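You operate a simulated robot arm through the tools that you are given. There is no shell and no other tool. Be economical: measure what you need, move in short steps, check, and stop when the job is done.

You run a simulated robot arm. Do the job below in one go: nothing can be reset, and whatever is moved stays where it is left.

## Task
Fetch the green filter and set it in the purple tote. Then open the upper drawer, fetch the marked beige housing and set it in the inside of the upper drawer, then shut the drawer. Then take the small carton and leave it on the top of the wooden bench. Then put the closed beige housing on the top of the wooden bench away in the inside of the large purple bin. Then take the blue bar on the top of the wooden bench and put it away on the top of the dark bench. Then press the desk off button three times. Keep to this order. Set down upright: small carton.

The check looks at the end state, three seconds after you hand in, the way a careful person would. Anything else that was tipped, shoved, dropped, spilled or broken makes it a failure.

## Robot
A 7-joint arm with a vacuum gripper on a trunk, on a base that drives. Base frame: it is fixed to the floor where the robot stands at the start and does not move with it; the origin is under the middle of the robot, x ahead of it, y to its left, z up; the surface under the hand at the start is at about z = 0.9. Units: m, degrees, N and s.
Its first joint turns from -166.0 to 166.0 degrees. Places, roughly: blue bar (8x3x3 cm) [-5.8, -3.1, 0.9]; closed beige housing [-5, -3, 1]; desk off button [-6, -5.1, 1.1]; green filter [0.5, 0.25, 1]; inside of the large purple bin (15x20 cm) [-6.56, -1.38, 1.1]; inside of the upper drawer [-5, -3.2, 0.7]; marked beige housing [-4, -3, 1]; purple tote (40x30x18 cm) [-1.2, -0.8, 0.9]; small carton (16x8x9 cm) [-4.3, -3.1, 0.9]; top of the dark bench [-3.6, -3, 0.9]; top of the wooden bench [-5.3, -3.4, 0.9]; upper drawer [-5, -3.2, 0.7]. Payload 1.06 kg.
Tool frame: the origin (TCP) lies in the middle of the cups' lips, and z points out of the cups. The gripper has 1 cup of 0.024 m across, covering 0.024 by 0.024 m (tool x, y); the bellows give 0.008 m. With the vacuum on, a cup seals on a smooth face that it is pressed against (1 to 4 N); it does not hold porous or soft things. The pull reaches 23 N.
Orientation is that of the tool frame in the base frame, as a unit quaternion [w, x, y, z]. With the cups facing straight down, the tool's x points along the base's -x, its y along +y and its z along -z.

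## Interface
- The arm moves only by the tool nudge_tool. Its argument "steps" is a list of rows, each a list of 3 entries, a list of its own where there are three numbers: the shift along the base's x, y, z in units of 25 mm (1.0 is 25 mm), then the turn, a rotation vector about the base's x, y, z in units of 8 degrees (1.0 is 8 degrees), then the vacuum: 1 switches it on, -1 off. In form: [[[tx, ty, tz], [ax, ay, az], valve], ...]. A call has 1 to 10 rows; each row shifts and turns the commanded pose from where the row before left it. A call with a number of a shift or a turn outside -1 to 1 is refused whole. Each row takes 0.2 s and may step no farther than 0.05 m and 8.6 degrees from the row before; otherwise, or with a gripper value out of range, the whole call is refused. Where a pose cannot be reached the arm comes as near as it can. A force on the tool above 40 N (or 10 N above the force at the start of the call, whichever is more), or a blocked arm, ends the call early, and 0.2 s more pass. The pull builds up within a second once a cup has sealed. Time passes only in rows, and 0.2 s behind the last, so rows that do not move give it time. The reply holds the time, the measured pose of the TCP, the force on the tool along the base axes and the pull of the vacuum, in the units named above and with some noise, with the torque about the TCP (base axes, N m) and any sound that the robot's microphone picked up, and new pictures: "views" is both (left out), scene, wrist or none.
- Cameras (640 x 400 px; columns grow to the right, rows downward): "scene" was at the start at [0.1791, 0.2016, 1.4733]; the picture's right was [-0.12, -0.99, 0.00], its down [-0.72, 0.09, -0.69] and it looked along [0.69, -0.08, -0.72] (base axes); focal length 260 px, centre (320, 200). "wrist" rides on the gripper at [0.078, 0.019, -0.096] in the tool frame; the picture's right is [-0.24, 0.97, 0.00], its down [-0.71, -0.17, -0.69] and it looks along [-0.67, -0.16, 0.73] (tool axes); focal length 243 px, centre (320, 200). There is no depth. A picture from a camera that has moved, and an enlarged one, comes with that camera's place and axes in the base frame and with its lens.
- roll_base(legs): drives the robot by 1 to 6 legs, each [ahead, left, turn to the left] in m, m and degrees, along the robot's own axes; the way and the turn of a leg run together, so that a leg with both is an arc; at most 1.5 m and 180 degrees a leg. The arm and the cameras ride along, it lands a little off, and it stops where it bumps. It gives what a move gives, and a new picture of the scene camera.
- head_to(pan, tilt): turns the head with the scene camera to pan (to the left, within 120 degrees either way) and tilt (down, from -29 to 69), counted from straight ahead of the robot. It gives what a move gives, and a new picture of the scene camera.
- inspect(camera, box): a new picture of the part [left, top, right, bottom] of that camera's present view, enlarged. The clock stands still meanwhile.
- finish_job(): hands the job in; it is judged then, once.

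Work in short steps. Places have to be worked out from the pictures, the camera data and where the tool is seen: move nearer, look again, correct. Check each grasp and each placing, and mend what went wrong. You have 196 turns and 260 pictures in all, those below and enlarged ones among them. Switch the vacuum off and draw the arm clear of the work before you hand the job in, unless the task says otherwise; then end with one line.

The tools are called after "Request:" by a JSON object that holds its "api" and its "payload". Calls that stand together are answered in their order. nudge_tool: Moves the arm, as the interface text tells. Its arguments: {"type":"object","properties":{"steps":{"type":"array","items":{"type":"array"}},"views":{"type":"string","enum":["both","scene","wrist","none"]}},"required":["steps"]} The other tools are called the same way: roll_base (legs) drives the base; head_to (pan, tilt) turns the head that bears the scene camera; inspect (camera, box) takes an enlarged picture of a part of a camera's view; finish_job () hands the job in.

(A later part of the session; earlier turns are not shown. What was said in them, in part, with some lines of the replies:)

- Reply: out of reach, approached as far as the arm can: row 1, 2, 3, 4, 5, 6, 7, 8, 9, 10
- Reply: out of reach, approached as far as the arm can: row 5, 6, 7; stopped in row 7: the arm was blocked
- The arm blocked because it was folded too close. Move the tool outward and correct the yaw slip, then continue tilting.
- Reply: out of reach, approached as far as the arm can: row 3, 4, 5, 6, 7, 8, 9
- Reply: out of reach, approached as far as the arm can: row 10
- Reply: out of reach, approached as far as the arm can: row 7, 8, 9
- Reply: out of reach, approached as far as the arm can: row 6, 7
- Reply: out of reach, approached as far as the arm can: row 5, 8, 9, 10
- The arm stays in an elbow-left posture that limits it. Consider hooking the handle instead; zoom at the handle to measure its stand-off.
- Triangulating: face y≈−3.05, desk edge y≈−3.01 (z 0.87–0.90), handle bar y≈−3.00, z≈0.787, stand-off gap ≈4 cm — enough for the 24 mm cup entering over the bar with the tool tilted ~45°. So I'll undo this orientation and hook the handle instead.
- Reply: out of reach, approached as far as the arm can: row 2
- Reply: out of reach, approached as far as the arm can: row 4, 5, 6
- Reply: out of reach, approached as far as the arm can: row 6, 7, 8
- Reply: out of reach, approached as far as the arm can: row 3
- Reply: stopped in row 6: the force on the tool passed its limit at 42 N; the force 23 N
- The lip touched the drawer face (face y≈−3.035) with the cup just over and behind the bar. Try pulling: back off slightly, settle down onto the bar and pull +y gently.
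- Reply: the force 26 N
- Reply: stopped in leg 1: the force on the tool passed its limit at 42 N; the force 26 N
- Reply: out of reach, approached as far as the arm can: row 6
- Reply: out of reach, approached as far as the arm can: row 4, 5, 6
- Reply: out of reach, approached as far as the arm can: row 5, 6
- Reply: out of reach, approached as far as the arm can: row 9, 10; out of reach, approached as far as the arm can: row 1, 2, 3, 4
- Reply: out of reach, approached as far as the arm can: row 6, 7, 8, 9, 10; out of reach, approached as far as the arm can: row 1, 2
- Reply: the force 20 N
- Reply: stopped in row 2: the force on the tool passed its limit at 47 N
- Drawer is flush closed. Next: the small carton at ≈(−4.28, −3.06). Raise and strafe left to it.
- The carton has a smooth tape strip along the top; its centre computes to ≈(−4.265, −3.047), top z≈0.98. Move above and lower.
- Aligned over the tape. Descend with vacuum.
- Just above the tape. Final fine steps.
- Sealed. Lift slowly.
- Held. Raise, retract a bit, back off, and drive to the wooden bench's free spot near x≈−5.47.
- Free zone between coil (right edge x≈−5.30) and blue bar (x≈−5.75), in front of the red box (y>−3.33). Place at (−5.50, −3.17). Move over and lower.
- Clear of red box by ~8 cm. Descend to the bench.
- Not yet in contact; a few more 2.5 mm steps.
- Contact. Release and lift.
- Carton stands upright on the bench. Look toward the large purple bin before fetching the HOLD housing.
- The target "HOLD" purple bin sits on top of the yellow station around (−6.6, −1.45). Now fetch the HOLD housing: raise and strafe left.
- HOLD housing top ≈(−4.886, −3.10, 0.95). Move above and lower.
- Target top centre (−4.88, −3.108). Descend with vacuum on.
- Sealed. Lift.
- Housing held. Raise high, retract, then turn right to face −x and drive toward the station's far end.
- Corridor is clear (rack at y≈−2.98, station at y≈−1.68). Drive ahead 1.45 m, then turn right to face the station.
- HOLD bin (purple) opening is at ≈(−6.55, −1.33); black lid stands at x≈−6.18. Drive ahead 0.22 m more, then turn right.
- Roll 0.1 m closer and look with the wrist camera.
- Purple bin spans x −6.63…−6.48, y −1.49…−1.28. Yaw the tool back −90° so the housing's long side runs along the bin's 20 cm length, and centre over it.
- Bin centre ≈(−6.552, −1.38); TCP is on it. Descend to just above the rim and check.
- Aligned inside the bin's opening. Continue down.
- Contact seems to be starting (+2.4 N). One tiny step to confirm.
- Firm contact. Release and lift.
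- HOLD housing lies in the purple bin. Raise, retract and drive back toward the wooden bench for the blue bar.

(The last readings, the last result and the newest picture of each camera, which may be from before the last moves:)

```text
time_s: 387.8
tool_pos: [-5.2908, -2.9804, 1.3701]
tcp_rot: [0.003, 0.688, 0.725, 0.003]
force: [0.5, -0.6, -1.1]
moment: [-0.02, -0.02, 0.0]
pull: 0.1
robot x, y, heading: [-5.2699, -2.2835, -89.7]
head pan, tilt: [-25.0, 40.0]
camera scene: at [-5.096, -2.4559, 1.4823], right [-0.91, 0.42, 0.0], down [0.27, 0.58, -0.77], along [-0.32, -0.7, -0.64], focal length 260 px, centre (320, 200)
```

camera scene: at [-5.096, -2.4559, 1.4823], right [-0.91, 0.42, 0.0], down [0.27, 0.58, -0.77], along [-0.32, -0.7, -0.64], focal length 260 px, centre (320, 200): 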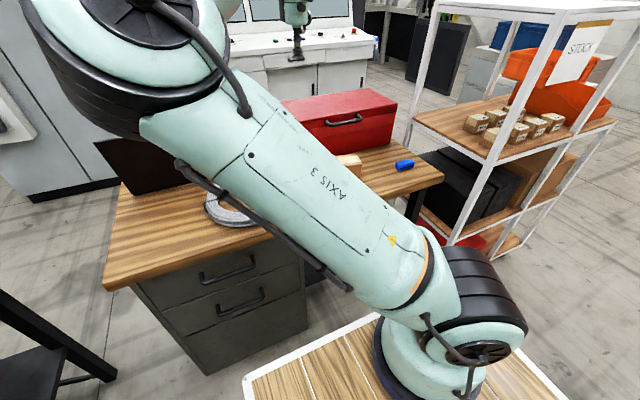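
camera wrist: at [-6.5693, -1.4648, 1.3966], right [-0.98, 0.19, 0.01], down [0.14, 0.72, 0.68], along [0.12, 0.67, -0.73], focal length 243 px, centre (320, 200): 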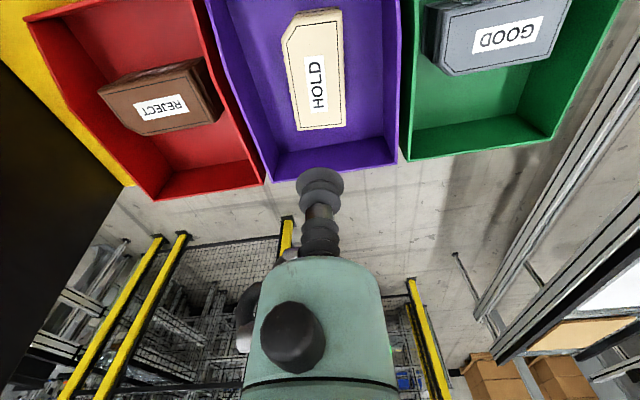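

Blue bar ≈(−5.786, −3.13). Strafe right 0.43 m and view it with the wrist camera.

Request:
{"api": "roll_base", "payload": {"legs": [[0, -0.43, 0]]}}

Request:
{"api": "nudge_tool", "payload": {"steps": [[[-0.5, 0, -1], [0, 0, 0], -1], [[-0.5, 0, -1], [0, 0, 0], -1], [[0, 0, -1], [0, 0, 0], -1], [[0, 0, -1], [0, 0, 0], -1]], "views": "both"}}

```text
time_s: 390.4
tool_pos: [-5.7235, -2.9794, 1.3697]
tcp_rot: [0.003, 0.691, 0.723, 0.002]
force: [0.0, 0.9, 0.3]
moment: [0.01, -0.01, -0.03]
pull: 0.1
robot x, y, heading: [-5.7003, -2.2826, -90.1]
head pan, tilt: [-25.0, 40.0]
camera scene: at [-5.5271, -2.457, 1.4823], right [-0.91, 0.42, 0.0], down [0.27, 0.58, -0.77], along [-0.33, -0.69, -0.64], focal length 260 px, centre (320, 200)
```

scene: 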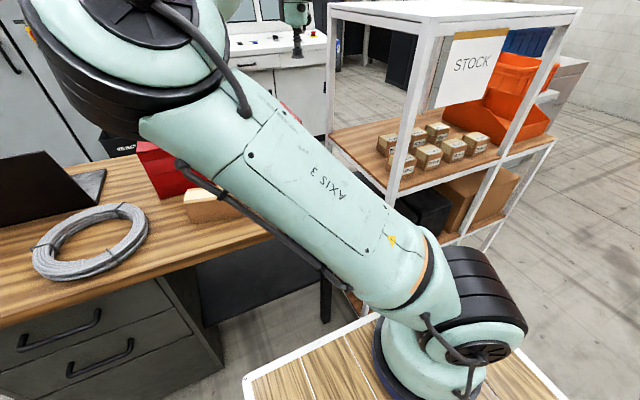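

```text
time_s: 391.4
tool_pos: [-5.75, -2.9788, 1.2701]
tcp_rot: [0.003, 0.691, 0.723, 0.001]
force: [-0.4, 0.4, 0.4]
moment: [-0.02, -0.01, 0.02]
pull: 0.1
robot x, y, heading: [-5.6992, -2.2786, -89.9]
head pan, tilt: [-25.0, 40.0]
camera scene: at [-5.5271, -2.457, 1.4823], right [-0.91, 0.42, 0.0], down [0.27, 0.58, -0.77], along [-0.33, -0.69, -0.64], focal length 260 px, centre (320, 200)
camera wrist: at [-5.7353, -2.9004, 1.3664], right [0.98, -0.19, 0.01], down [-0.14, -0.71, 0.68], along [-0.13, -0.67, -0.73], focal length 243 px, centre (320, 200)
```

scene: 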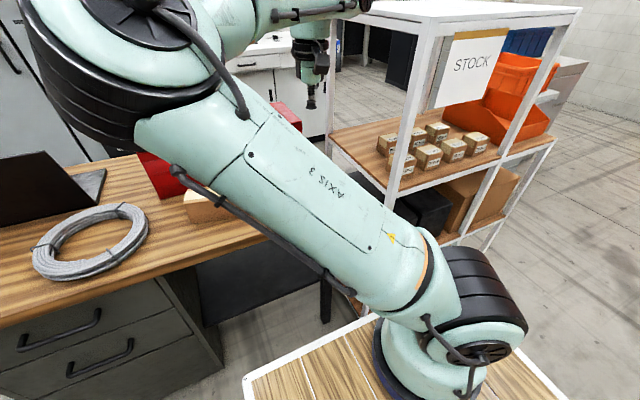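
wrist: 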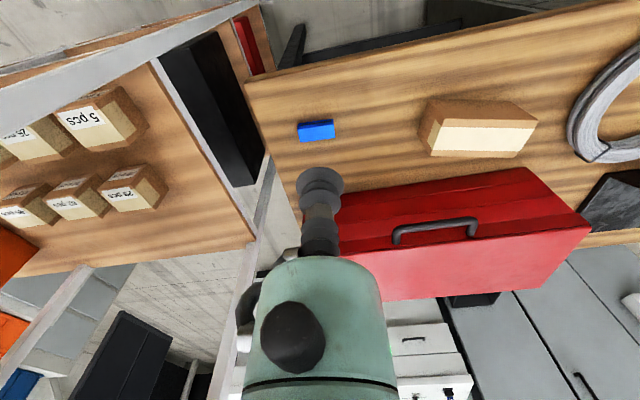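

Bar at ≈(−5.784, −3.124); rack side is at x≈−6.05, enough clearance. Move above and lower.

Request:
{"api": "nudge_tool", "payload": {"steps": [[[-0.35, -1, 0], [0, 0, 0], -1], [[-0.35, -1, 0], [0, 0, 0], -1], [[-0.35, -1, 0], [0, 0, 0], -1], [[-0.35, -1, 0], [0, 0, 0], -1], [[0, -1, -1], [0, 0, 0], -1], [[0, -0.8, -1], [0, 0, 0], -1], [[0, 0, -1], [0, 0, 0], -1], [[0, 0, -1], [0, 0, 0], -1], [[0, 0, -1], [0, 0, 0], -1], [[0, 0, -1], [0, 0, 0], -1]], "views": "wrist"}}

Request:
{"api": "nudge_tool", "payload": {"steps": [[[0, 0, -1], [0, 0, 0], -1], [[0, 0, -1], [0, 0, 0], -1], [[0, 0, -1], [0, 0, 0], -1], [[0, 0, -1], [0, 0, 0], -1]], "views": "both"}}

```text
time_s: 393.6
tool_pos: [-5.7832, -3.1236, 1.1195]
tcp_rot: [0.003, 0.69, 0.723, 0.003]
force: [-0.6, 0.7, 0.5]
moment: [-0.01, -0.04, -0.03]
pull: 0.1
robot x, y, heading: [-5.698, -2.2836, -90.1]
head pan, tilt: [-25.0, 40.0]
camera wrist: at [-5.7685, -3.0453, 1.2161], right [0.98, -0.19, 0.01], down [-0.14, -0.72, 0.68], along [-0.13, -0.67, -0.73], focal length 243 px, centre (320, 200)
```

wrist: 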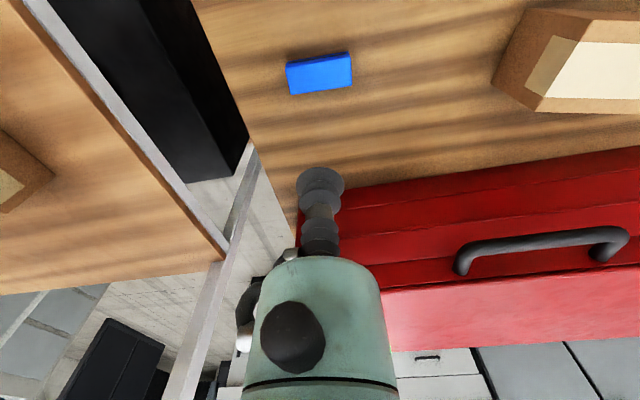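

```text
time_s: 394.6
tool_pos: [-5.7834, -3.1252, 1.0186]
tcp_rot: [0.002, 0.691, 0.723, 0.003]
force: [0.1, 0.2, -0.7]
moment: [0.03, -0.04, -0.04]
pull: 0.1
robot x, y, heading: [-5.7015, -2.2826, -90.5]
head pan, tilt: [-25.0, 40.0]
camera scene: at [-5.5271, -2.4569, 1.4823], right [-0.91, 0.42, 0.0], down [0.27, 0.58, -0.77], along [-0.33, -0.69, -0.64], focal length 260 px, centre (320, 200)
camera wrist: at [-5.7694, -3.045, 1.1165], right [0.98, -0.19, 0.01], down [-0.14, -0.71, 0.68], along [-0.13, -0.67, -0.73], focal length 243 px, centre (320, 200)
```

scene: 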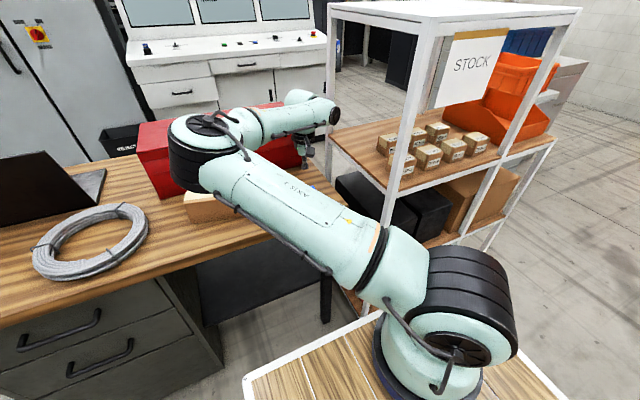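
wrist: 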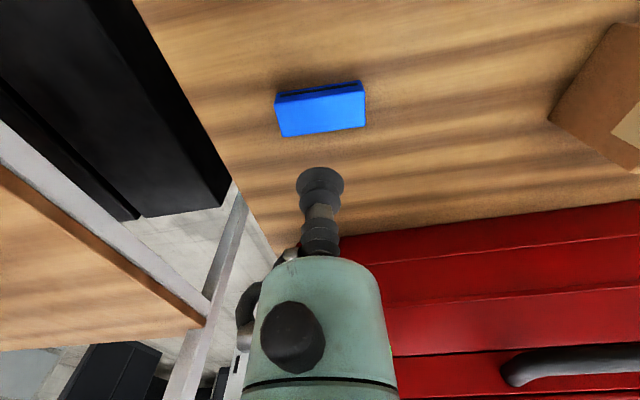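

Aligned over the bar. Descend with vacuum on.

Request:
{"api": "nudge_tool", "payload": {"steps": [[[0, 0, -1], [0, 0, 0], 1], [[0, 0, -1], [0, 0, 0], 1], [[0, 0, -0.6], [0, 0, 0], 1], [[0, 0, -0.3], [0, 0, 0], 1]], "views": "wrist"}}

```text
time_s: 395.6
tool_pos: [-5.783, -3.1253, 0.9484]
tcp_rot: [0.002, 0.691, 0.723, 0.003]
force: [-0.2, -0.3, 0.1]
moment: [-0.03, 0.0, -0.03]
pull: 0.1
robot x, y, heading: [-5.6987, -2.2798, -90.0]
head pan, tilt: [-25.0, 40.0]
camera wrist: at [-5.7696, -3.0451, 1.044], right [0.98, -0.19, 0.01], down [-0.14, -0.71, 0.68], along [-0.13, -0.67, -0.73], focal length 243 px, centre (320, 200)
```

wrist: 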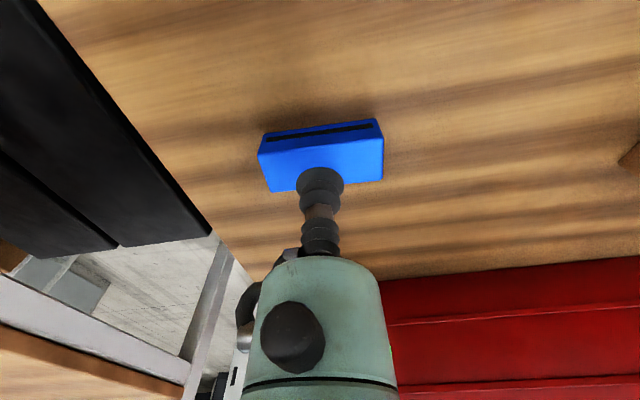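

Centred within a couple of mm. Final steps down.

Request:
{"api": "nudge_tool", "payload": {"steps": [[[0, 0, -0.3], [0, 0, 0], 1], [[0, 0, -0.2], [0, 0, 0], 1], [[0, 0, -0.15], [0, 0, 0], 1], [[0, 0, -0.1], [0, 0, 0], 1]], "views": "wrist"}}

```text
time_s: 396.6
tool_pos: [-5.783, -3.124, 0.9282]
tcp_rot: [0.003, 0.691, 0.723, 0.002]
force: [0.5, -0.4, 0.4]
moment: [0.03, -0.02, 0.0]
pull: 23.0
robot x, y, heading: [-5.6984, -2.2848, -90.0]
head pan, tilt: [-25.0, 40.0]
camera wrist: at [-5.7697, -3.0454, 1.0249], right [0.98, -0.19, 0.01], down [-0.14, -0.71, 0.68], along [-0.13, -0.67, -0.73], focal length 243 px, centre (320, 200)
```

wrist: 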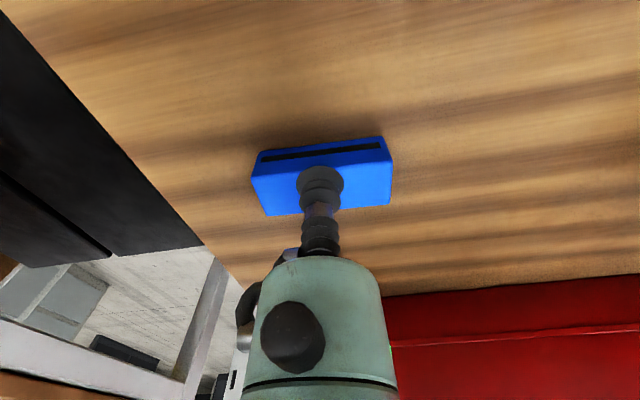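

Sealed at 23 N. Lift and retract.

Request:
{"api": "nudge_tool", "payload": {"steps": [[[0, 0, 0.3], [0, 0, 0], 1], [[0, 0, 0.5], [0, 0, 0], 1], [[0, 0, 1], [0, 0, 0], 1], [[0, 0, 1], [0, 0, 0], 1], [[0, 0, 1], [0, 0, 0], 1], [[0, 0, 1], [0, 0, 0], 1], [[0, 0, 1], [0, 0, 0], 1], [[0, 0, 1], [0, 0, 0], 1], [[0, 0, 1], [0, 0, 0], 1], [[0, 0, 1], [0, 0, 0], 1]], "views": "wrist"}}

Request:
{"api": "nudge_tool", "payload": {"steps": [[[0, 0.6, 1], [0, 0, 0], 1], [[0, 0.6, 1], [0, 0, 0], 1], [[0, 0.6, 1], [0, 0, 0], 1], [[0, 0.6, 1], [0, 0, 0], 1], [[0, 0.6, 1], [0, 0, 0], 1], [[0, 0.6, 1], [0, 0, 0], 1], [[0, 0.6, 0.5], [0, 0, 0], 1]], "views": "none"}}

```text
time_s: 398.8
tool_pos: [-5.7844, -3.1261, 1.1485]
tcp_rot: [0.002, 0.691, 0.723, 0.002]
force: [0.0, 0.0, -1.4]
moment: [0.03, -0.01, 0.02]
pull: 22.7
robot x, y, heading: [-5.7024, -2.2823, -90.1]
head pan, tilt: [-25.0, 40.0]
camera wrist: at [-5.7697, -3.0458, 1.2456], right [0.98, -0.19, 0.01], down [-0.14, -0.72, 0.68], along [-0.13, -0.67, -0.73], focal length 243 px, centre (320, 200)
```

wrist: 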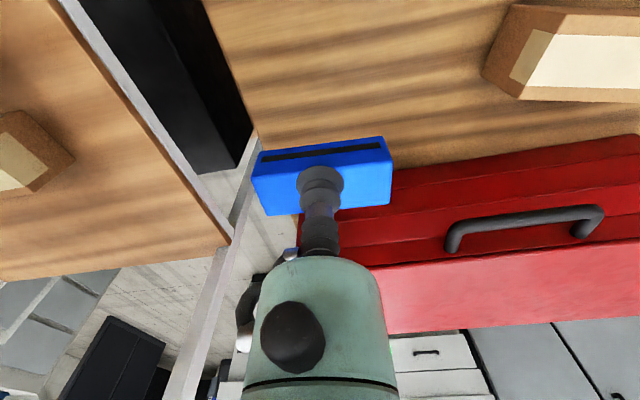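

```text
time_s: 400.4
tool_pos: [-5.7842, -3.0189, 1.3108]
tcp_rot: [0.002, 0.69, 0.724, 0.002]
force: [-0.3, 0.7, -1.8]
moment: [-0.04, 0.03, -0.01]
pull: 22.3
robot x, y, heading: [-5.6993, -2.2821, -90.1]
head pan, tilt: [-25.0, 40.0]
```

Bar held. Back up to y≈−2.14 and strafe left to the dark bench's free far end.

Request:
{"api": "roll_base", "payload": {"legs": [[-0.15, 0, 0], [0, 0.75, 0], [0, 0.7, 0]]}}

Request:
{"api": "nudge_tool", "payload": {"steps": [[[0, 0, 0], [0, 0, 0], 1]], "views": "wrist"}}

```text
time_s: 408.9
tool_pos: [-4.3174, -2.8675, 1.3115]
tcp_rot: [0.003, 0.687, 0.726, 0.003]
force: [0.7, 0.0, -1.0]
moment: [0.0, 0.01, -0.01]
pull: 22.9
robot x, y, heading: [-4.2412, -2.1265, -89.8]
head pan, tilt: [-25.0, 40.0]
camera scene: at [-4.0658, -2.3031, 1.4823], right [-0.91, 0.42, 0.0], down [0.27, 0.58, -0.77], along [-0.32, -0.7, -0.64], focal length 260 px, centre (320, 200)
```

scene: 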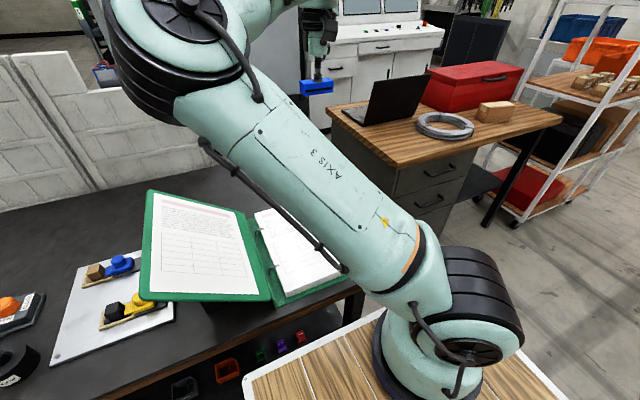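

```text
time_s: 409.4
tool_pos: [-4.3165, -2.8673, 1.3107]
tcp_rot: [0.002, 0.687, 0.726, 0.003]
force: [0.2, -0.3, -1.6]
moment: [-0.03, 0.0, -0.02]
pull: 22.8
robot x, y, heading: [-4.241, -2.1284, -89.2]
head pan, tilt: [-25.0, 40.0]
camera wrist: at [-4.3037, -2.788, 1.4078], right [0.98, -0.18, 0.01], down [-0.14, -0.72, 0.68], along [-0.12, -0.67, -0.73], focal length 243 px, centre (320, 200)
```

wrist: 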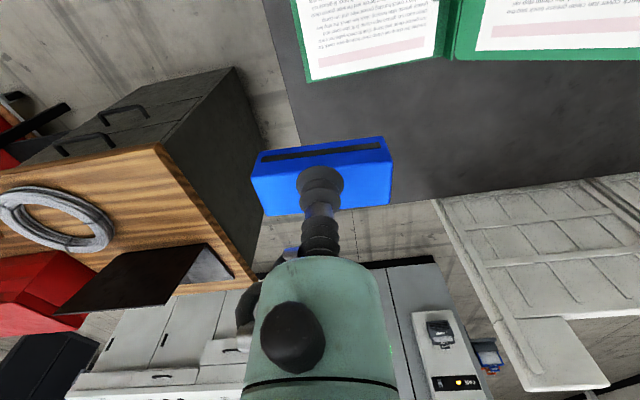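

Free area on the dark bench around (−4.2, −3.07). Move there and lower.

Request:
{"api": "nudge_tool", "payload": {"steps": [[[0.6, -1, 0], [0, 0, 0], 1], [[0.6, -1, 0], [0, 0, 0], 1], [[0.6, -1, 0], [0, 0, 0], 1], [[0.6, -1, 0], [0, 0, 0], 1], [[0.6, -1, 0], [0, 0, 0], 1], [[0.6, -1, -1], [0, 0, 0], 1], [[0.6, -1, -1], [0, 0, 0], 1], [[0.4, -1, -1], [0, 0, 0], 1], [[0, 0, -1], [0, 0, 0], 1], [[0, 0, -1], [0, 0, 0], 1]], "views": "none"}}

Request:
{"api": "nudge_tool", "payload": {"steps": [[[0, 0, -1], [0, 0, 0], 1], [[0, 0, -1], [0, 0, 0], 1], [[0, 0, -1], [0, 0, 0], 1], [[0, 0, -1], [0, 0, 0], 1], [[0, 0, -1], [0, 0, 0], 1], [[0, 0, -1], [0, 0, 0], 1], [[0, 0, -1], [0, 0, 0], 1]], "views": "both"}}

```text
time_s: 411.6
tool_pos: [-4.2015, -3.0685, 1.1859]
tcp_rot: [0.002, 0.688, 0.726, 0.002]
force: [0.2, 1.0, -1.9]
moment: [0.01, -0.04, -0.02]
pull: 23.2
robot x, y, heading: [-4.2388, -2.127, -89.4]
head pan, tilt: [-25.0, 40.0]
```

```text
time_s: 413.1
tool_pos: [-4.2019, -3.0686, 1.0113]
tcp_rot: [0.002, 0.688, 0.726, 0.002]
force: [0.1, 0.5, -0.7]
moment: [0.03, 0.04, 0.02]
pull: 23.0
robot x, y, heading: [-4.2385, -2.1296, -89.5]
head pan, tilt: [-25.0, 40.0]
camera scene: at [-4.0659, -2.303, 1.4823], right [-0.91, 0.42, 0.0], down [0.27, 0.58, -0.77], along [-0.32, -0.7, -0.64], focal length 260 px, centre (320, 200)
camera wrist: at [-4.1883, -2.9884, 1.1084], right [0.98, -0.18, 0.01], down [-0.14, -0.72, 0.68], along [-0.12, -0.67, -0.73], focal length 243 px, centre (320, 200)
```

scene: 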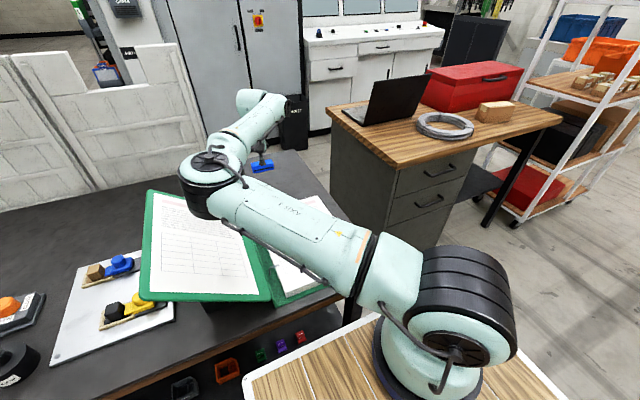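
wrist: 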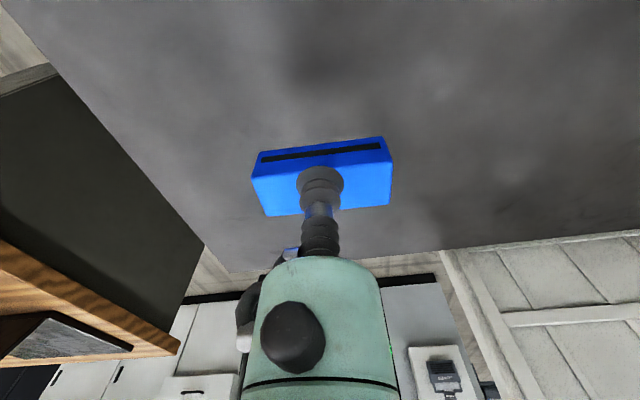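

The elbow is close above the folder leaf; shift the base 0.08 m to the right for extra clearance before lowering.

Request:
{"api": "roll_base", "payload": {"legs": [[0, -0.08, 0]]}}

Request:
{"api": "nudge_tool", "payload": {"steps": [[[0, 0, -1], [0, 0, 0], 1], [[0, 0, -1], [0, 0, 0], 1], [[0, 0, -0.5], [0, 0, 0], 1]], "views": "both"}}

```text
time_s: 414.2
tool_pos: [-4.2814, -3.0678, 1.0129]
tcp_rot: [0.003, 0.688, 0.726, 0.002]
force: [-0.4, 0.0, -1.3]
moment: [0.02, 0.01, -0.01]
pull: 22.4
robot x, y, heading: [-4.3187, -2.1236, -89.8]
head pan, tilt: [-25.0, 40.0]
camera scene: at [-4.1462, -2.3036, 1.4823], right [-0.91, 0.42, 0.0], down [0.27, 0.58, -0.77], along [-0.32, -0.7, -0.64], focal length 260 px, centre (320, 200)
```

scene: 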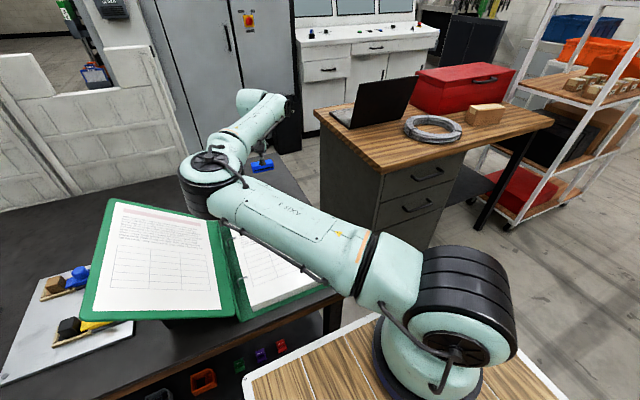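

```text
time_s: 415.0
tool_pos: [-4.2816, -3.0688, 0.9487]
tcp_rot: [0.002, 0.688, 0.726, 0.003]
force: [-0.9, -0.2, -1.6]
moment: [0.02, -0.04, -0.01]
pull: 22.8
robot x, y, heading: [-4.3199, -2.1275, -89.8]
head pan, tilt: [-25.0, 40.0]
camera scene: at [-4.1462, -2.3036, 1.4823], right [-0.91, 0.42, 0.0], down [0.27, 0.58, -0.77], along [-0.32, -0.7, -0.64], focal length 260 px, centre (320, 200)
camera wrist: at [-4.2683, -2.9888, 1.0456], right [0.98, -0.18, 0.01], down [-0.14, -0.72, 0.68], along [-0.12, -0.67, -0.73], focal length 243 px, centre (320, 200)
```

scene: 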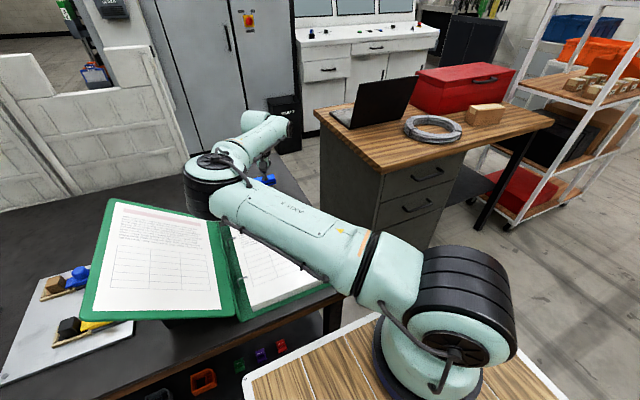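
wrist: 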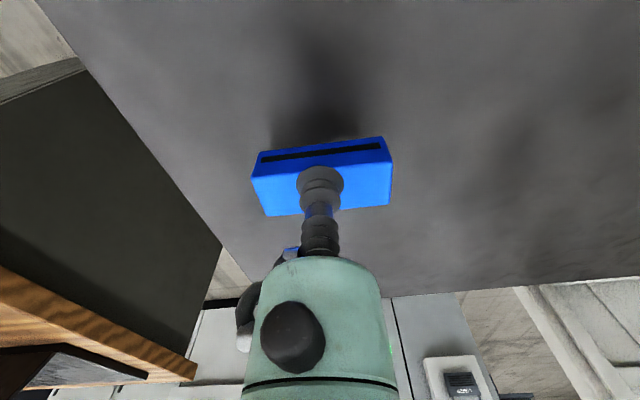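

Clear. Fine steps down to the bench.

Request:
{"api": "nudge_tool", "payload": {"steps": [[[0, 0, -0.4], [0, 0, 0], 1], [[0, 0, -0.2], [0, 0, 0], 1], [[0, 0, -0.15], [0, 0, 0], 1], [[0, 0, -0.12], [0, 0, 0], 1]], "views": "none"}}

```text
time_s: 416.0
tool_pos: [-4.2826, -3.0683, 0.9279]
tcp_rot: [0.002, 0.688, 0.726, 0.002]
force: [-0.6, 0.7, -1.7]
moment: [-0.02, -0.02, 0.04]
pull: 23.0
robot x, y, heading: [-4.3222, -2.1292, -89.9]
head pan, tilt: [-25.0, 40.0]
```

Request:
{"api": "nudge_tool", "payload": {"steps": [[[0, 0, -0.1], [0, 0, 0], 1], [[0, 0, -0.1], [0, 0, 0], 1]], "views": "none"}}

```text
time_s: 416.6
tool_pos: [-4.282, -3.0678, 0.9235]
tcp_rot: [0.004, 0.688, 0.726, 0.001]
force: [-0.4, 2.1, 16.5]
moment: [-0.07, 0.11, -0.03]
pull: 23.3
robot x, y, heading: [-4.3188, -2.1298, -89.4]
head pan, tilt: [-25.0, 40.0]
```

Contact. Release and lift.

Request:
{"api": "nudge_tool", "payload": {"steps": [[[0, 0, 0.1], [0, 0, 0], -1], [[0, 0, 0], [0, 0, 0], -1], [[0, 0, 0], [0, 0, 0], -1], [[0, 0, 0.2], [0, 0, 0], -1], [[0, 0, 0.6], [0, 0, 0], -1], [[0, 0, 1], [0, 0, 0], -1], [[0, 0, 1], [0, 0, 0], -1], [[0, 0, 1], [0, 0, 0], -1], [[0, 0, 1], [0, 0, 0], -1], [[0, 0, 1], [0, 0, 0], -1]], "views": "wrist"}}

```text
time_s: 418.8
tool_pos: [-4.2823, -3.0682, 1.0705]
tcp_rot: [0.003, 0.688, 0.726, 0.002]
force: [-0.1, -0.2, 0.5]
moment: [0.02, -0.01, 0.02]
pull: 0.2
robot x, y, heading: [-4.3218, -2.1308, -89.6]
head pan, tilt: [-25.0, 40.0]
camera wrist: at [-4.2685, -2.9891, 1.1665], right [0.98, -0.18, 0.01], down [-0.14, -0.72, 0.68], along [-0.12, -0.67, -0.73], focal length 243 px, centre (320, 200)
```

wrist: 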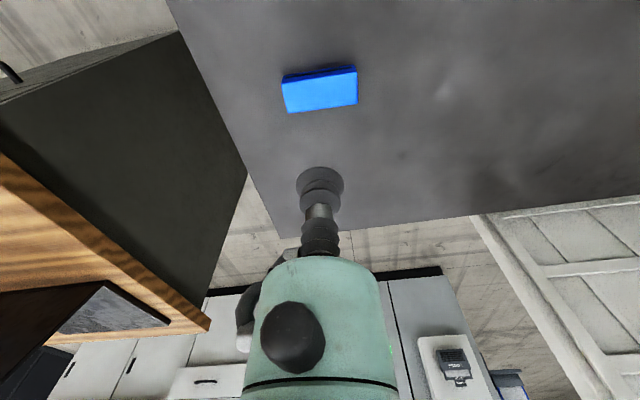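

Blue bar rests on the dark bench. Now the desk-off button on the console at ≈(−6, −5.1, 1.1): raise/retract and drive around the dark bench's east end.

Request:
{"api": "nudge_tool", "payload": {"steps": [[[0, 0, 1], [0, 0, 0], -1], [[0, 0, 1], [0, 0, 0], -1], [[0, 0, 1], [0, 0, 0], -1], [[0, 0, 1], [0, 0, 0], -1], [[0, 0, 1], [0, 0, 0], -1], [[0, 0, 1], [0, 0, 0], -1], [[0, 0, 1], [0, 0, 0], -1], [[0, 0.5, 1], [0, 0, 0], -1], [[0, 1, 1], [0, 0, 0], -1], [[0, 1, 1], [0, 0, 0], -1]], "views": "none"}}

Request:
{"api": "nudge_tool", "payload": {"steps": [[[0, 1, 0.5], [0, 0, 0], -1], [[0, 1, 0.5], [0, 0, 0], -1], [[0, 1, 0], [0, 0, 0], -1], [[0, 1, 0], [0, 0, 0], -1], [[0, 1, 0], [0, 0, 0], -1], [[0, 1, 0], [0, 0, 0], -1], [[0, 1, 0], [0, 0, 0], -1], [[0, 1, 0], [0, 0, 0], -1]], "views": "none"}}

Request:
{"api": "roll_base", "payload": {"legs": [[-0.17, 0, 0], [0, 1.1, 0], [0, 1.1, 0]]}}

```text
time_s: 421.0
tool_pos: [-4.2819, -3.0069, 1.3202]
tcp_rot: [0.001, 0.688, 0.726, 0.003]
force: [0.7, -0.1, -0.1]
moment: [0.04, -0.01, 0.02]
pull: 0.1
robot x, y, heading: [-4.3201, -2.1282, -89.5]
head pan, tilt: [-25.0, 40.0]
```

```text
time_s: 422.8
tool_pos: [-4.2822, -2.8071, 1.3449]
tcp_rot: [0.002, 0.688, 0.726, 0.004]
force: [-0.3, -0.9, 0.6]
moment: [0.03, 0.0, -0.03]
pull: 0.1
robot x, y, heading: [-4.3214, -2.1284, -89.4]
head pan, tilt: [-25.0, 40.0]
```

```text
time_s: 434.8
tool_pos: [-2.0756, -2.6211, 1.3451]
tcp_rot: [0.003, 0.687, 0.727, 0.003]
force: [0.1, 0.0, 0.1]
moment: [0.03, 0.01, -0.01]
pull: 0.0
robot x, y, heading: [-2.1184, -1.9439, -89.5]
head pan, tilt: [-25.0, 40.0]
camera scene: at [-1.9401, -2.1182, 1.4823], right [-0.91, 0.42, 0.0], down [0.27, 0.58, -0.77], along [-0.32, -0.7, -0.64], focal length 260 px, centre (320, 200)
```

scene: 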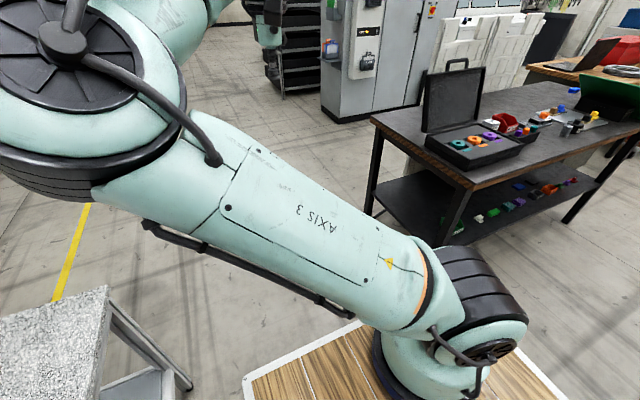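

Passage is clear. Drive ahead (−y) 2.25 m, then turn right to face −x.

Request:
{"api": "roll_base", "payload": {"legs": [[1.15, 0, 0], [1.1, 0, 0], [0, 0, -90]]}}

Request:
{"api": "head_to", "payload": {"pan": 8, "tilt": 15}}

```text
time_s: 449.7
tool_pos: [-2.7856, -4.2151, 1.3455]
tcp_rot: [0.003, 1.0, 0.02, 0.0]
force: [0.3, 0.3, -0.3]
moment: [0.02, 0.02, -0.01]
pull: 0.0
robot x, y, heading: [-2.1096, -4.1851, 179.7]
head pan, tilt: [-25.0, 40.0]
camera scene: at [-2.2869, -4.3574, 1.4823], right [0.43, 0.9, 0.0], down [0.58, -0.28, -0.77], along [-0.69, 0.33, -0.64], focal length 260 px, centre (320, 200)
```

scene: 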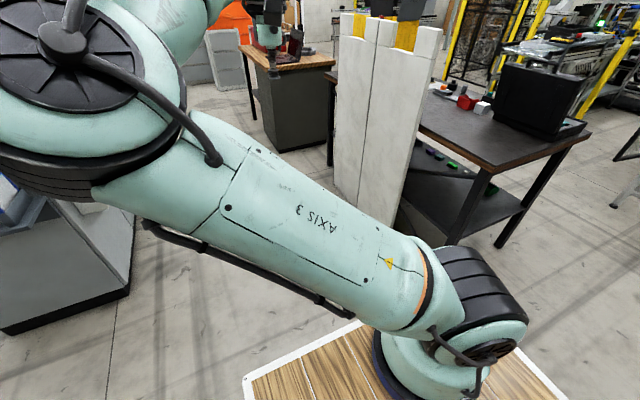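

```text
time_s: 450.7
tool_pos: [-2.7851, -4.2156, 1.3447]
tcp_rot: [0.004, 1.0, 0.02, 0.0]
force: [-0.1, 0.4, -0.1]
moment: [-0.01, 0.0, -0.01]
pull: 0.0
robot x, y, heading: [-2.108, -4.1861, 179.8]
head pan, tilt: [8.0, 15.0]
camera scene: at [-2.3027, -4.4061, 1.5218], right [-0.13, 0.99, 0.0], down [0.26, 0.03, -0.97], along [-0.96, -0.13, -0.26], focal length 260 px, centre (320, 200)
```

scene: 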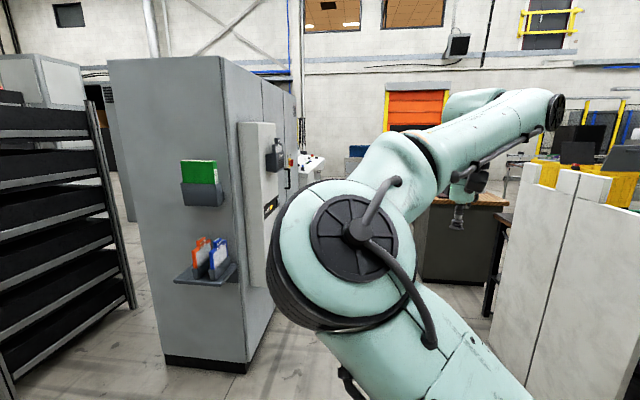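

Corridor clear: cabinet front y≈−5.0, panel y≈−3.5. Drive ahead 2.8 m.

Request:
{"api": "roll_base", "payload": {"legs": [[1.4, -0.03, 0], [1.4, 0, 0]]}}

Request:
{"api": "head_to", "payload": {"pan": 45, "tilt": 25}}

```text
time_s: 464.2
tool_pos: [-5.5807, -4.141, 1.3457]
tcp_rot: [0.004, 1.0, 0.016, -0.001]
force: [-0.6, -0.6, 0.2]
moment: [0.02, -0.04, 0.02]
pull: 0.1
robot x, y, heading: [-4.9023, -4.1168, 179.3]
head pan, tilt: [8.0, 15.0]
camera scene: at [-5.0995, -4.3361, 1.5219], right [-0.12, 0.99, 0.0], down [0.26, 0.03, -0.97], along [-0.96, -0.12, -0.26], focal length 260 px, centre (320, 200)
```

scene: 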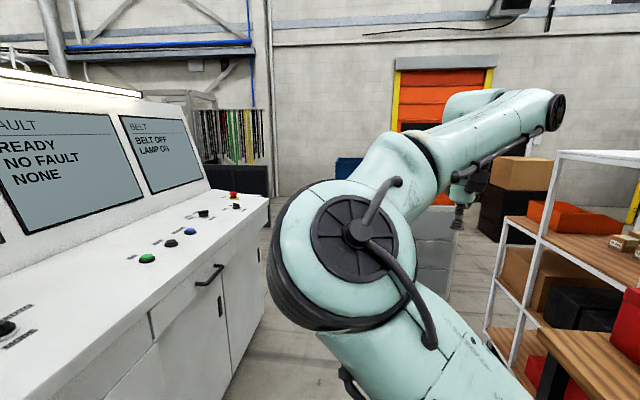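

```text
time_s: 465.2
tool_pos: [-5.5809, -4.1404, 1.3457]
tcp_rot: [0.003, 1.0, 0.015, 0.0]
force: [0.0, -0.4, -1.0]
moment: [0.02, 0.02, 0.0]
pull: 0.1
robot x, y, heading: [-4.902, -4.1156, 179.4]
head pan, tilt: [45.0, 25.0]
camera scene: at [-5.073, -4.3887, 1.5057], right [-0.7, 0.72, 0.0], down [0.3, 0.29, -0.91], along [-0.65, -0.63, -0.42], focal length 260 px, centre (320, 200)
```

scene: 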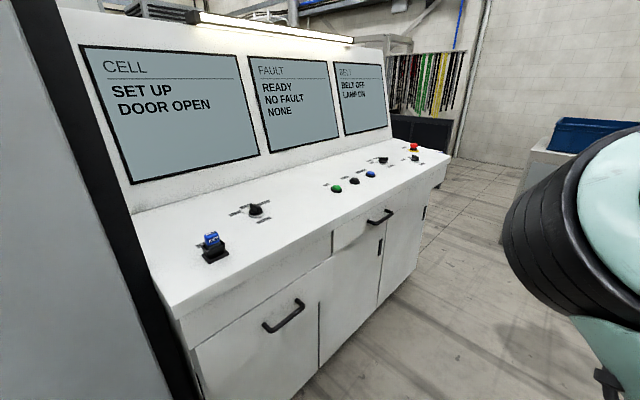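

Zoom on the console's controls to find the desk off button.

Request:
{"api": "inspect", "payload": {"camera": "scene", "box": [310, 130, 440, 211]}}

Request:
{"api": "inspect", "payload": {"camera": "scene", "box": [180, 180, 320, 268]}}

```text
4.92 times, centred on (375, 170) of scene
camera zoom: at [-5.073, -4.3887, 1.5057], right [-0.7, 0.72, 0.0], down [0.3, 0.29, -0.91], along [-0.65, -0.63, -0.42], focal length 1282 px, centre (49, 345)
```

zoom: 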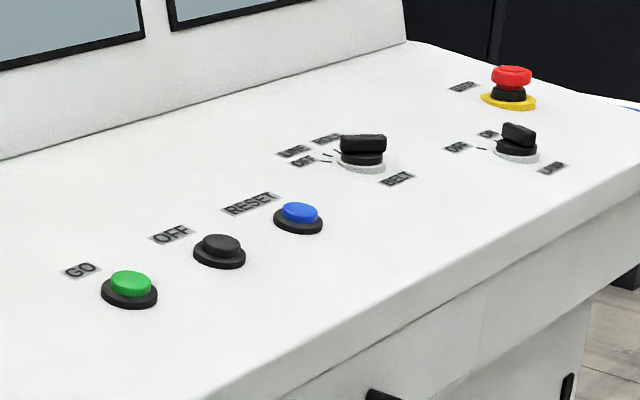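

```text
4.55 times, centred on (250, 224) of scene
camera zoom: at [-5.073, -4.3887, 1.5057], right [-0.7, 0.72, 0.0], down [0.3, 0.29, -0.91], along [-0.65, -0.63, -0.42], focal length 1184 px, centre (638, 91)
```

zoom: 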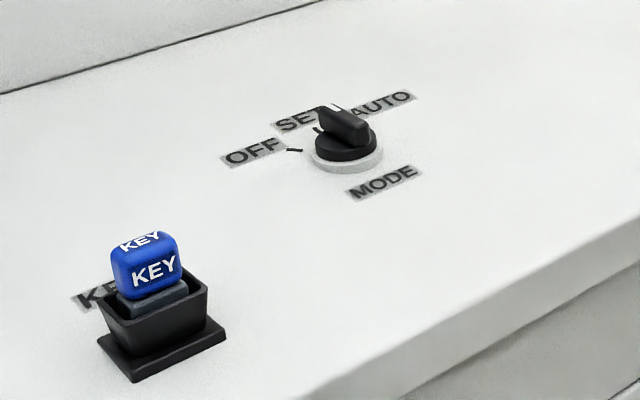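

OFF is the black button between GO and RESET, ≈(−5.97, −5.05, 1.09). Drive in front of it and turn to face it.

Request:
{"api": "roll_base", "payload": {"legs": [[1.05, 0.12, 0], [0, 0, 90]]}}

Request:
{"api": "head_to", "payload": {"pan": -10, "tilt": 30}}

Request:
{"api": "nudge_tool", "payload": {"steps": [[[0, 0, 0], [0, 0, 0], -1]], "views": "wrist"}}

```text
time_s: 474.5
tool_pos: [-5.9326, -4.9042, 1.3448]
tcp_rot: [0.002, 0.693, 0.721, 0.002]
force: [-0.5, 0.1, -0.2]
moment: [-0.01, 0.01, -0.01]
pull: 0.1
robot x, y, heading: [-5.962, -4.2302, -90.6]
head pan, tilt: [45.0, 25.0]
camera scene: at [-5.6878, -4.3926, 1.5056], right [-0.71, -0.7, 0.0], down [-0.3, 0.3, -0.91], along [0.64, -0.65, -0.42], focal length 260 px, centre (320, 200)
```

scene: 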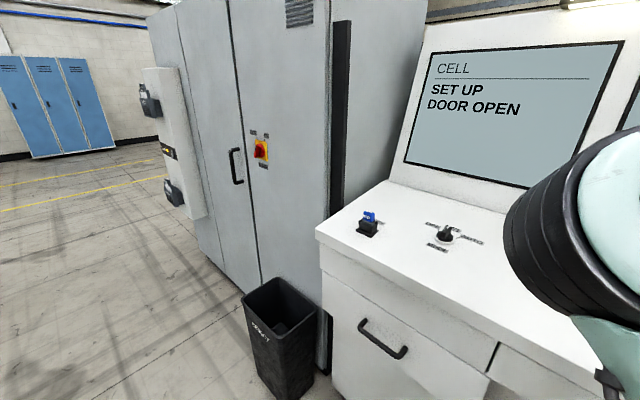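

```text
time_s: 475.8
tool_pos: [-5.9309, -4.9058, 1.3445]
tcp_rot: [0.002, 0.692, 0.722, 0.002]
force: [0.0, -0.3, -0.3]
moment: [-0.03, 0.04, -0.05]
pull: 0.1
robot x, y, heading: [-5.9613, -4.2267, -90.3]
head pan, tilt: [-10.0, 30.0]
camera scene: at [-5.7687, -4.416, 1.4977], right [-0.98, 0.18, 0.0], down [0.09, 0.49, -0.87], along [-0.16, -0.85, -0.5], focal length 260 px, centre (320, 200)
```

scene: 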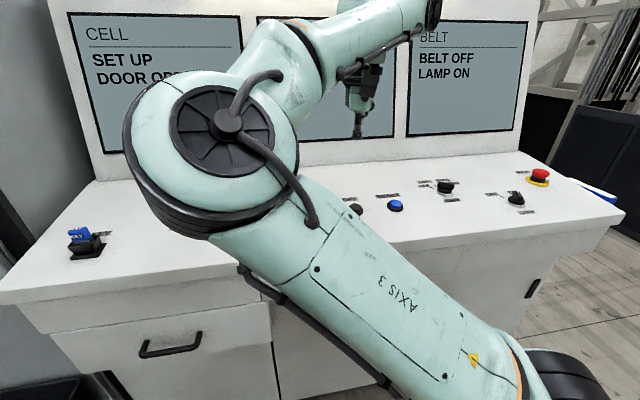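

```text
time_s: 476.2
tool_pos: [-5.9317, -4.905, 1.3453]
tcp_rot: [0.003, 0.693, 0.721, 0.002]
force: [-0.9, -0.1, 0.2]
moment: [0.0, 0.03, 0.0]
pull: 0.1
robot x, y, heading: [-5.9599, -4.2242, -90.5]
head pan, tilt: [-10.0, 30.0]
camera wrist: at [-5.9166, -4.8252, 1.4416], right [0.98, -0.2, 0.01], down [-0.15, -0.71, 0.68], along [-0.13, -0.67, -0.73], focal length 243 px, centre (320, 200)
```

wrist: 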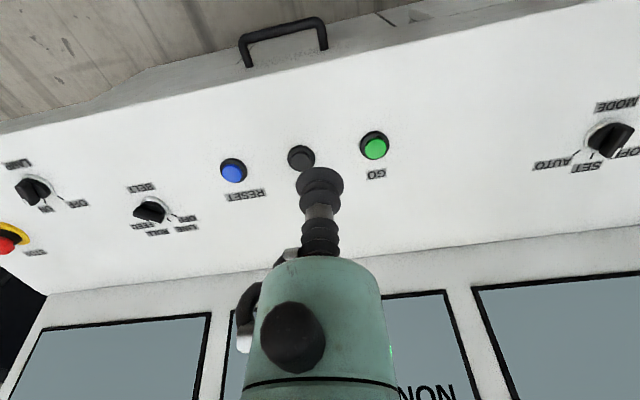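

OFF button triangulates to (−5.995, −5.051, 1.078). Move above it.

Request:
{"api": "nudge_tool", "payload": {"steps": [[[-0.45, -1, 0], [0, 0, 0], -1], [[-0.45, -1, 0], [0, 0, 0], -1], [[-0.45, -1, 0], [0, 0, 0], -1], [[-0.4, -1, -1], [0, 0, 0], -1], [[-0.4, -1, -1], [0, 0, 0], -1], [[-0.4, -0.84, -1], [0, 0, 0], -1], [[0, 0, -1], [0, 0, 0], -1], [[0, 0, -1], [0, 0, 0], -1], [[0, 0, -1], [0, 0, 0], -1]], "views": "both"}}

```text
time_s: 478.2
tool_pos: [-5.9939, -5.0507, 1.1953]
tcp_rot: [0.004, 0.692, 0.722, 0.003]
force: [0.0, 0.4, -0.2]
moment: [0.02, 0.02, -0.01]
pull: 0.0
robot x, y, heading: [-5.9583, -4.2255, -90.4]
head pan, tilt: [-10.0, 30.0]
camera scene: at [-5.7689, -4.4159, 1.4977], right [-0.98, 0.18, 0.0], down [0.09, 0.49, -0.87], along [-0.16, -0.85, -0.5], focal length 260 px, centre (320, 200)
camera wrist: at [-5.9807, -4.9708, 1.2921], right [0.98, -0.2, 0.01], down [-0.15, -0.71, 0.68], along [-0.13, -0.67, -0.73], focal length 243 px, centre (320, 200)
```

scene: 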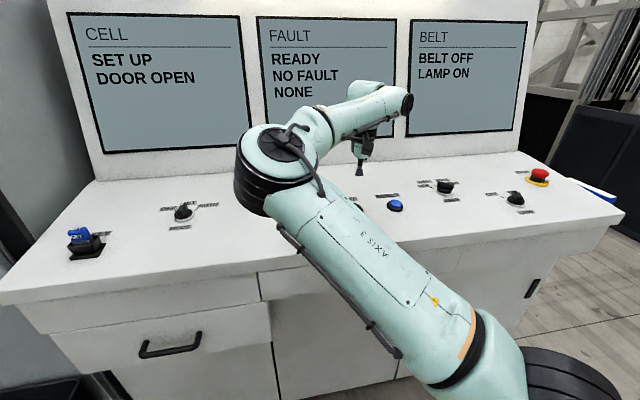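
wrist: 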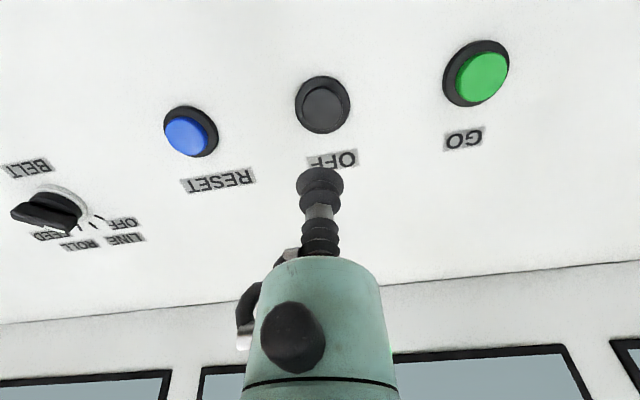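

Aligned; shift y −5 mm and descend close.

Request:
{"api": "nudge_tool", "payload": {"steps": [[[0, -0.2, -1], [0, 0, 0], -1], [[0, 0, -1], [0, 0, 0], -1], [[0, 0, -1], [0, 0, 0], -1], [[0, 0, -0.6], [0, 0, 0], -1]], "views": "both"}}

```text
time_s: 479.2
tool_pos: [-5.9956, -5.0548, 1.1043]
tcp_rot: [0.003, 0.693, 0.721, 0.002]
force: [-0.6, 0.2, -0.4]
moment: [-0.01, 0.04, 0.0]
pull: 0.1
robot x, y, heading: [-5.9644, -4.2276, -90.5]
head pan, tilt: [-10.0, 30.0]
camera scene: at [-5.7688, -4.4159, 1.4977], right [-0.98, 0.18, 0.0], down [0.09, 0.49, -0.87], along [-0.16, -0.85, -0.5], focal length 260 px, centre (320, 200)
camera wrist: at [-5.9807, -4.9757, 1.2021], right [0.98, -0.19, 0.01], down [-0.15, -0.71, 0.68], along [-0.13, -0.67, -0.73], focal length 243 px, centre (320, 200)
```

scene: 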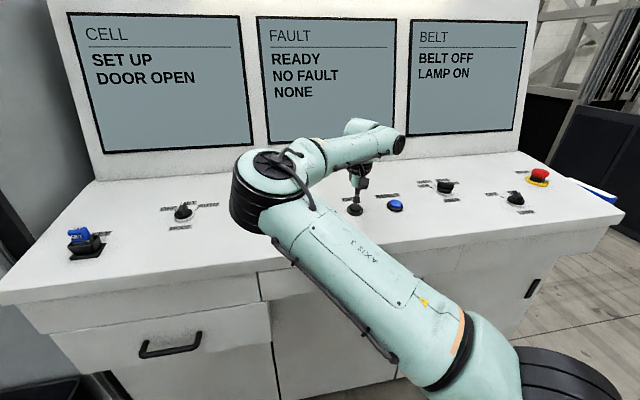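
wrist: 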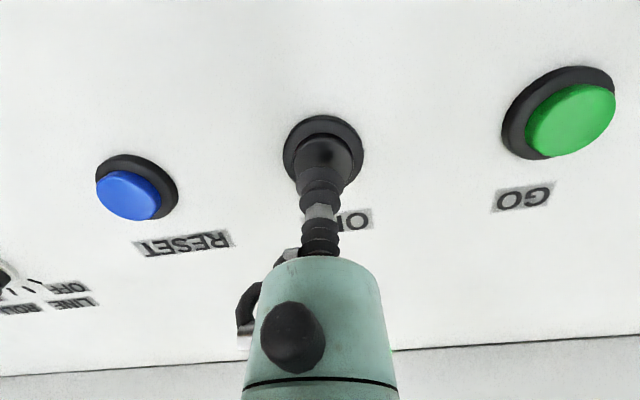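

Right over the button. Step down onto it, watching force and any click sound.

Request:
{"api": "nudge_tool", "payload": {"steps": [[[0, 0.05, -0.4], [0, 0, 0], -1], [[0, 0, -0.2], [0, 0, 0], -1], [[0, 0, -0.2], [0, 0, 0], -1], [[0, 0, -0.15], [0, 0, 0], -1]], "views": "wrist"}}

```text
time_s: 480.2
tool_pos: [-5.9941, -5.0538, 1.0811]
tcp_rot: [0.003, 0.692, 0.722, 0.003]
force: [-1.0, 0.7, 1.5]
moment: [-0.03, 0.0, 0.0]
pull: 0.0
robot x, y, heading: [-5.9579, -4.2256, -90.2]
head pan, tilt: [-10.0, 30.0]
camera wrist: at [-5.9802, -4.9748, 1.178], right [0.98, -0.2, 0.01], down [-0.15, -0.71, 0.68], along [-0.13, -0.67, -0.73], focal length 243 px, centre (320, 200)
```

wrist: 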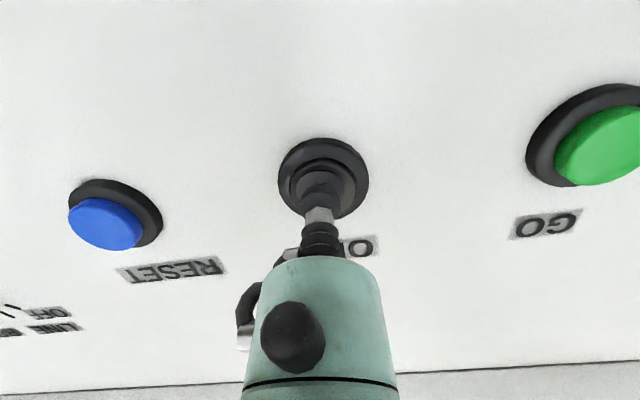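

Just touching. Press further in small steps.

Request:
{"api": "nudge_tool", "payload": {"steps": [[[0, 0, -0.12], [0, 0, 0], -1], [[0, 0, -0.12], [0, 0, 0], -1]], "views": "none"}}

```text
time_s: 480.8
tool_pos: [-5.9962, -5.0547, 1.075]
tcp_rot: [0.002, 0.692, 0.722, 0.002]
force: [-1.1, 0.7, 3.2]
moment: [-0.08, 0.0, 0.05]
pull: 0.1
robot x, y, heading: [-5.9664, -4.2287, -90.3]
head pan, tilt: [-10.0, 30.0]
heard: click
```

Click heard — press one. Lift off to release.

Request:
{"api": "nudge_tool", "payload": {"steps": [[[0, 0, 0.3], [0, 0, 0], -1], [[0, 0, 0.5], [0, 0, 0], -1], [[0, 0, 0], [0, 0, 0], -1], [[0, 0, 0], [0, 0, 0], -1]], "views": "none"}}

```text
time_s: 481.8
tool_pos: [-5.9957, -5.0535, 1.0949]
tcp_rot: [0.003, 0.693, 0.721, 0.003]
force: [0.0, 0.9, -0.6]
moment: [0.0, -0.01, 0.02]
pull: 0.1
robot x, y, heading: [-5.9616, -4.2243, -90.4]
head pan, tilt: [-10.0, 30.0]
```

Second press, same depth.

Request:
{"api": "nudge_tool", "payload": {"steps": [[[0, 0, -0.5], [0, 0, 0], -1], [[0, 0, -0.2], [0, 0, 0], -1], [[0, 0, -0.12], [0, 0, 0], -1]], "views": "none"}}

```text
time_s: 482.6
tool_pos: [-5.9954, -5.0547, 1.0744]
tcp_rot: [0.002, 0.693, 0.721, 0.002]
force: [-0.6, 2.5, 3.1]
moment: [-0.06, -0.01, 0.0]
pull: 0.0
robot x, y, heading: [-5.9627, -4.2271, -90.4]
head pan, tilt: [-10.0, 30.0]
heard: click
```

Second click. Release.

Request:
{"api": "nudge_tool", "payload": {"steps": [[[0, 0, 0.32], [0, 0, 0], -1], [[0, 0, 0.5], [0, 0, 0], -1], [[0, 0, 0], [0, 0, 0], -1], [[0, 0, 0], [0, 0, 0], -1]], "views": "none"}}

Request:
{"api": "nudge_tool", "payload": {"steps": [[[0, 0, -0.5], [0, 0, 0], -1], [[0, 0, -0.2], [0, 0, 0], -1], [[0, 0, -0.12], [0, 0, 0], -1]], "views": "none"}}

```text
time_s: 483.6
tool_pos: [-5.9951, -5.0547, 1.0953]
tcp_rot: [0.002, 0.692, 0.722, 0.002]
force: [-0.3, 0.0, 0.3]
moment: [0.01, 0.02, 0.04]
pull: 0.0
robot x, y, heading: [-5.9607, -4.23, -90.3]
head pan, tilt: [-10.0, 30.0]
```

```text
time_s: 484.4
tool_pos: [-5.9957, -5.0543, 1.0752]
tcp_rot: [0.003, 0.692, 0.722, 0.002]
force: [0.6, 1.5, 4.4]
moment: [-0.05, -0.02, -0.02]
pull: 0.2
robot x, y, heading: [-5.9611, -4.23, -90.4]
head pan, tilt: [-10.0, 30.0]
heard: click
```

Third click. Withdraw upward and retract, then review the scene.

Request:
{"api": "nudge_tool", "payload": {"steps": [[[0, 0, 0.5], [0, 0, 0], -1], [[0, 0, 1], [0, 0, 0], -1], [[0, 0, 1], [0, 0, 0], -1], [[0, 0, 1], [0, 0, 0], -1], [[0, 0, 1], [0, 0, 0], -1], [[0, 0.5, 1], [0, 0, 0], -1], [[0, 1, 1], [0, 0, 0], -1], [[0, 1, 1], [0, 0, 0], -1], [[0, 1, 1], [0, 0, 0], -1], [[0, 1, 1], [0, 0, 0], -1]], "views": "scene"}}

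Request:
{"api": "head_to", "payload": {"pan": 120, "tilt": 28}}

```text
time_s: 486.6
tool_pos: [-5.9948, -4.9426, 1.3134]
tcp_rot: [0.003, 0.693, 0.721, 0.002]
force: [0.1, 0.3, 0.8]
moment: [0.01, -0.03, -0.02]
pull: 0.1
robot x, y, heading: [-5.9604, -4.2279, -90.3]
head pan, tilt: [-10.0, 30.0]
camera scene: at [-5.7688, -4.4165, 1.4976], right [-0.98, 0.18, 0.0], down [0.09, 0.49, -0.87], along [-0.16, -0.85, -0.5], focal length 260 px, centre (320, 200)
```

scene: 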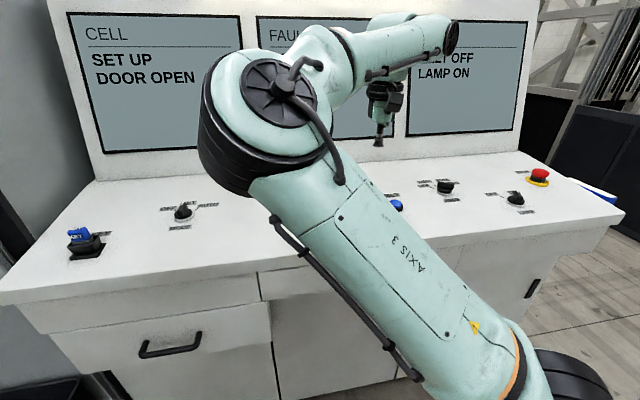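

```text
time_s: 488.7
tool_pos: [-5.9953, -4.9423, 1.3122]
tcp_rot: [0.002, 0.693, 0.721, 0.002]
force: [-0.5, 0.5, -0.9]
moment: [-0.02, 0.04, 0.01]
pull: 0.1
robot x, y, heading: [-5.9591, -4.228, -90.6]
head pan, tilt: [120.0, 28.0]
camera scene: at [-5.6732, -4.282, 1.5008], right [0.49, -0.87, 0.0], down [-0.41, -0.23, -0.88], along [0.77, 0.44, -0.47], focal length 260 px, centre (320, 200)
```

scene: 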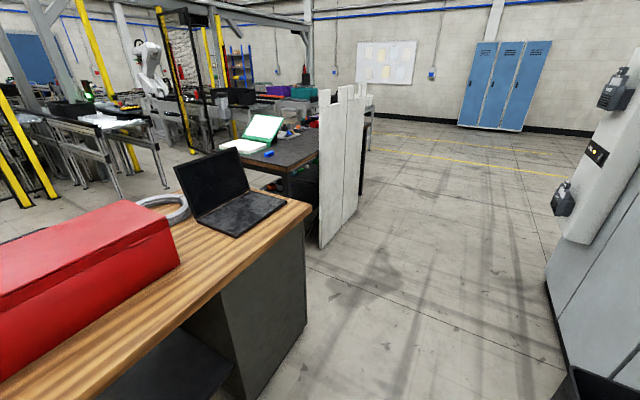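

Three separate clicks were heard, the blue bar is visible on the dark bench, and nothing looks disturbed. The vacuum is off and the arm is clear, so I'm handing the job in.

Request:
{"api": "finish_job", "payload": {}}

```text
The job is handed in.
```

I finished all six steps in the order given and handed the job in. The green filter is in the purple tote and the marked housing is in the shut upper drawer. The small carton stands upright on the wooden bench, the closed housing is in the large purple bin, and the blue bar is on the dark bench. I pressed the desk off button three times and heard a click each time.
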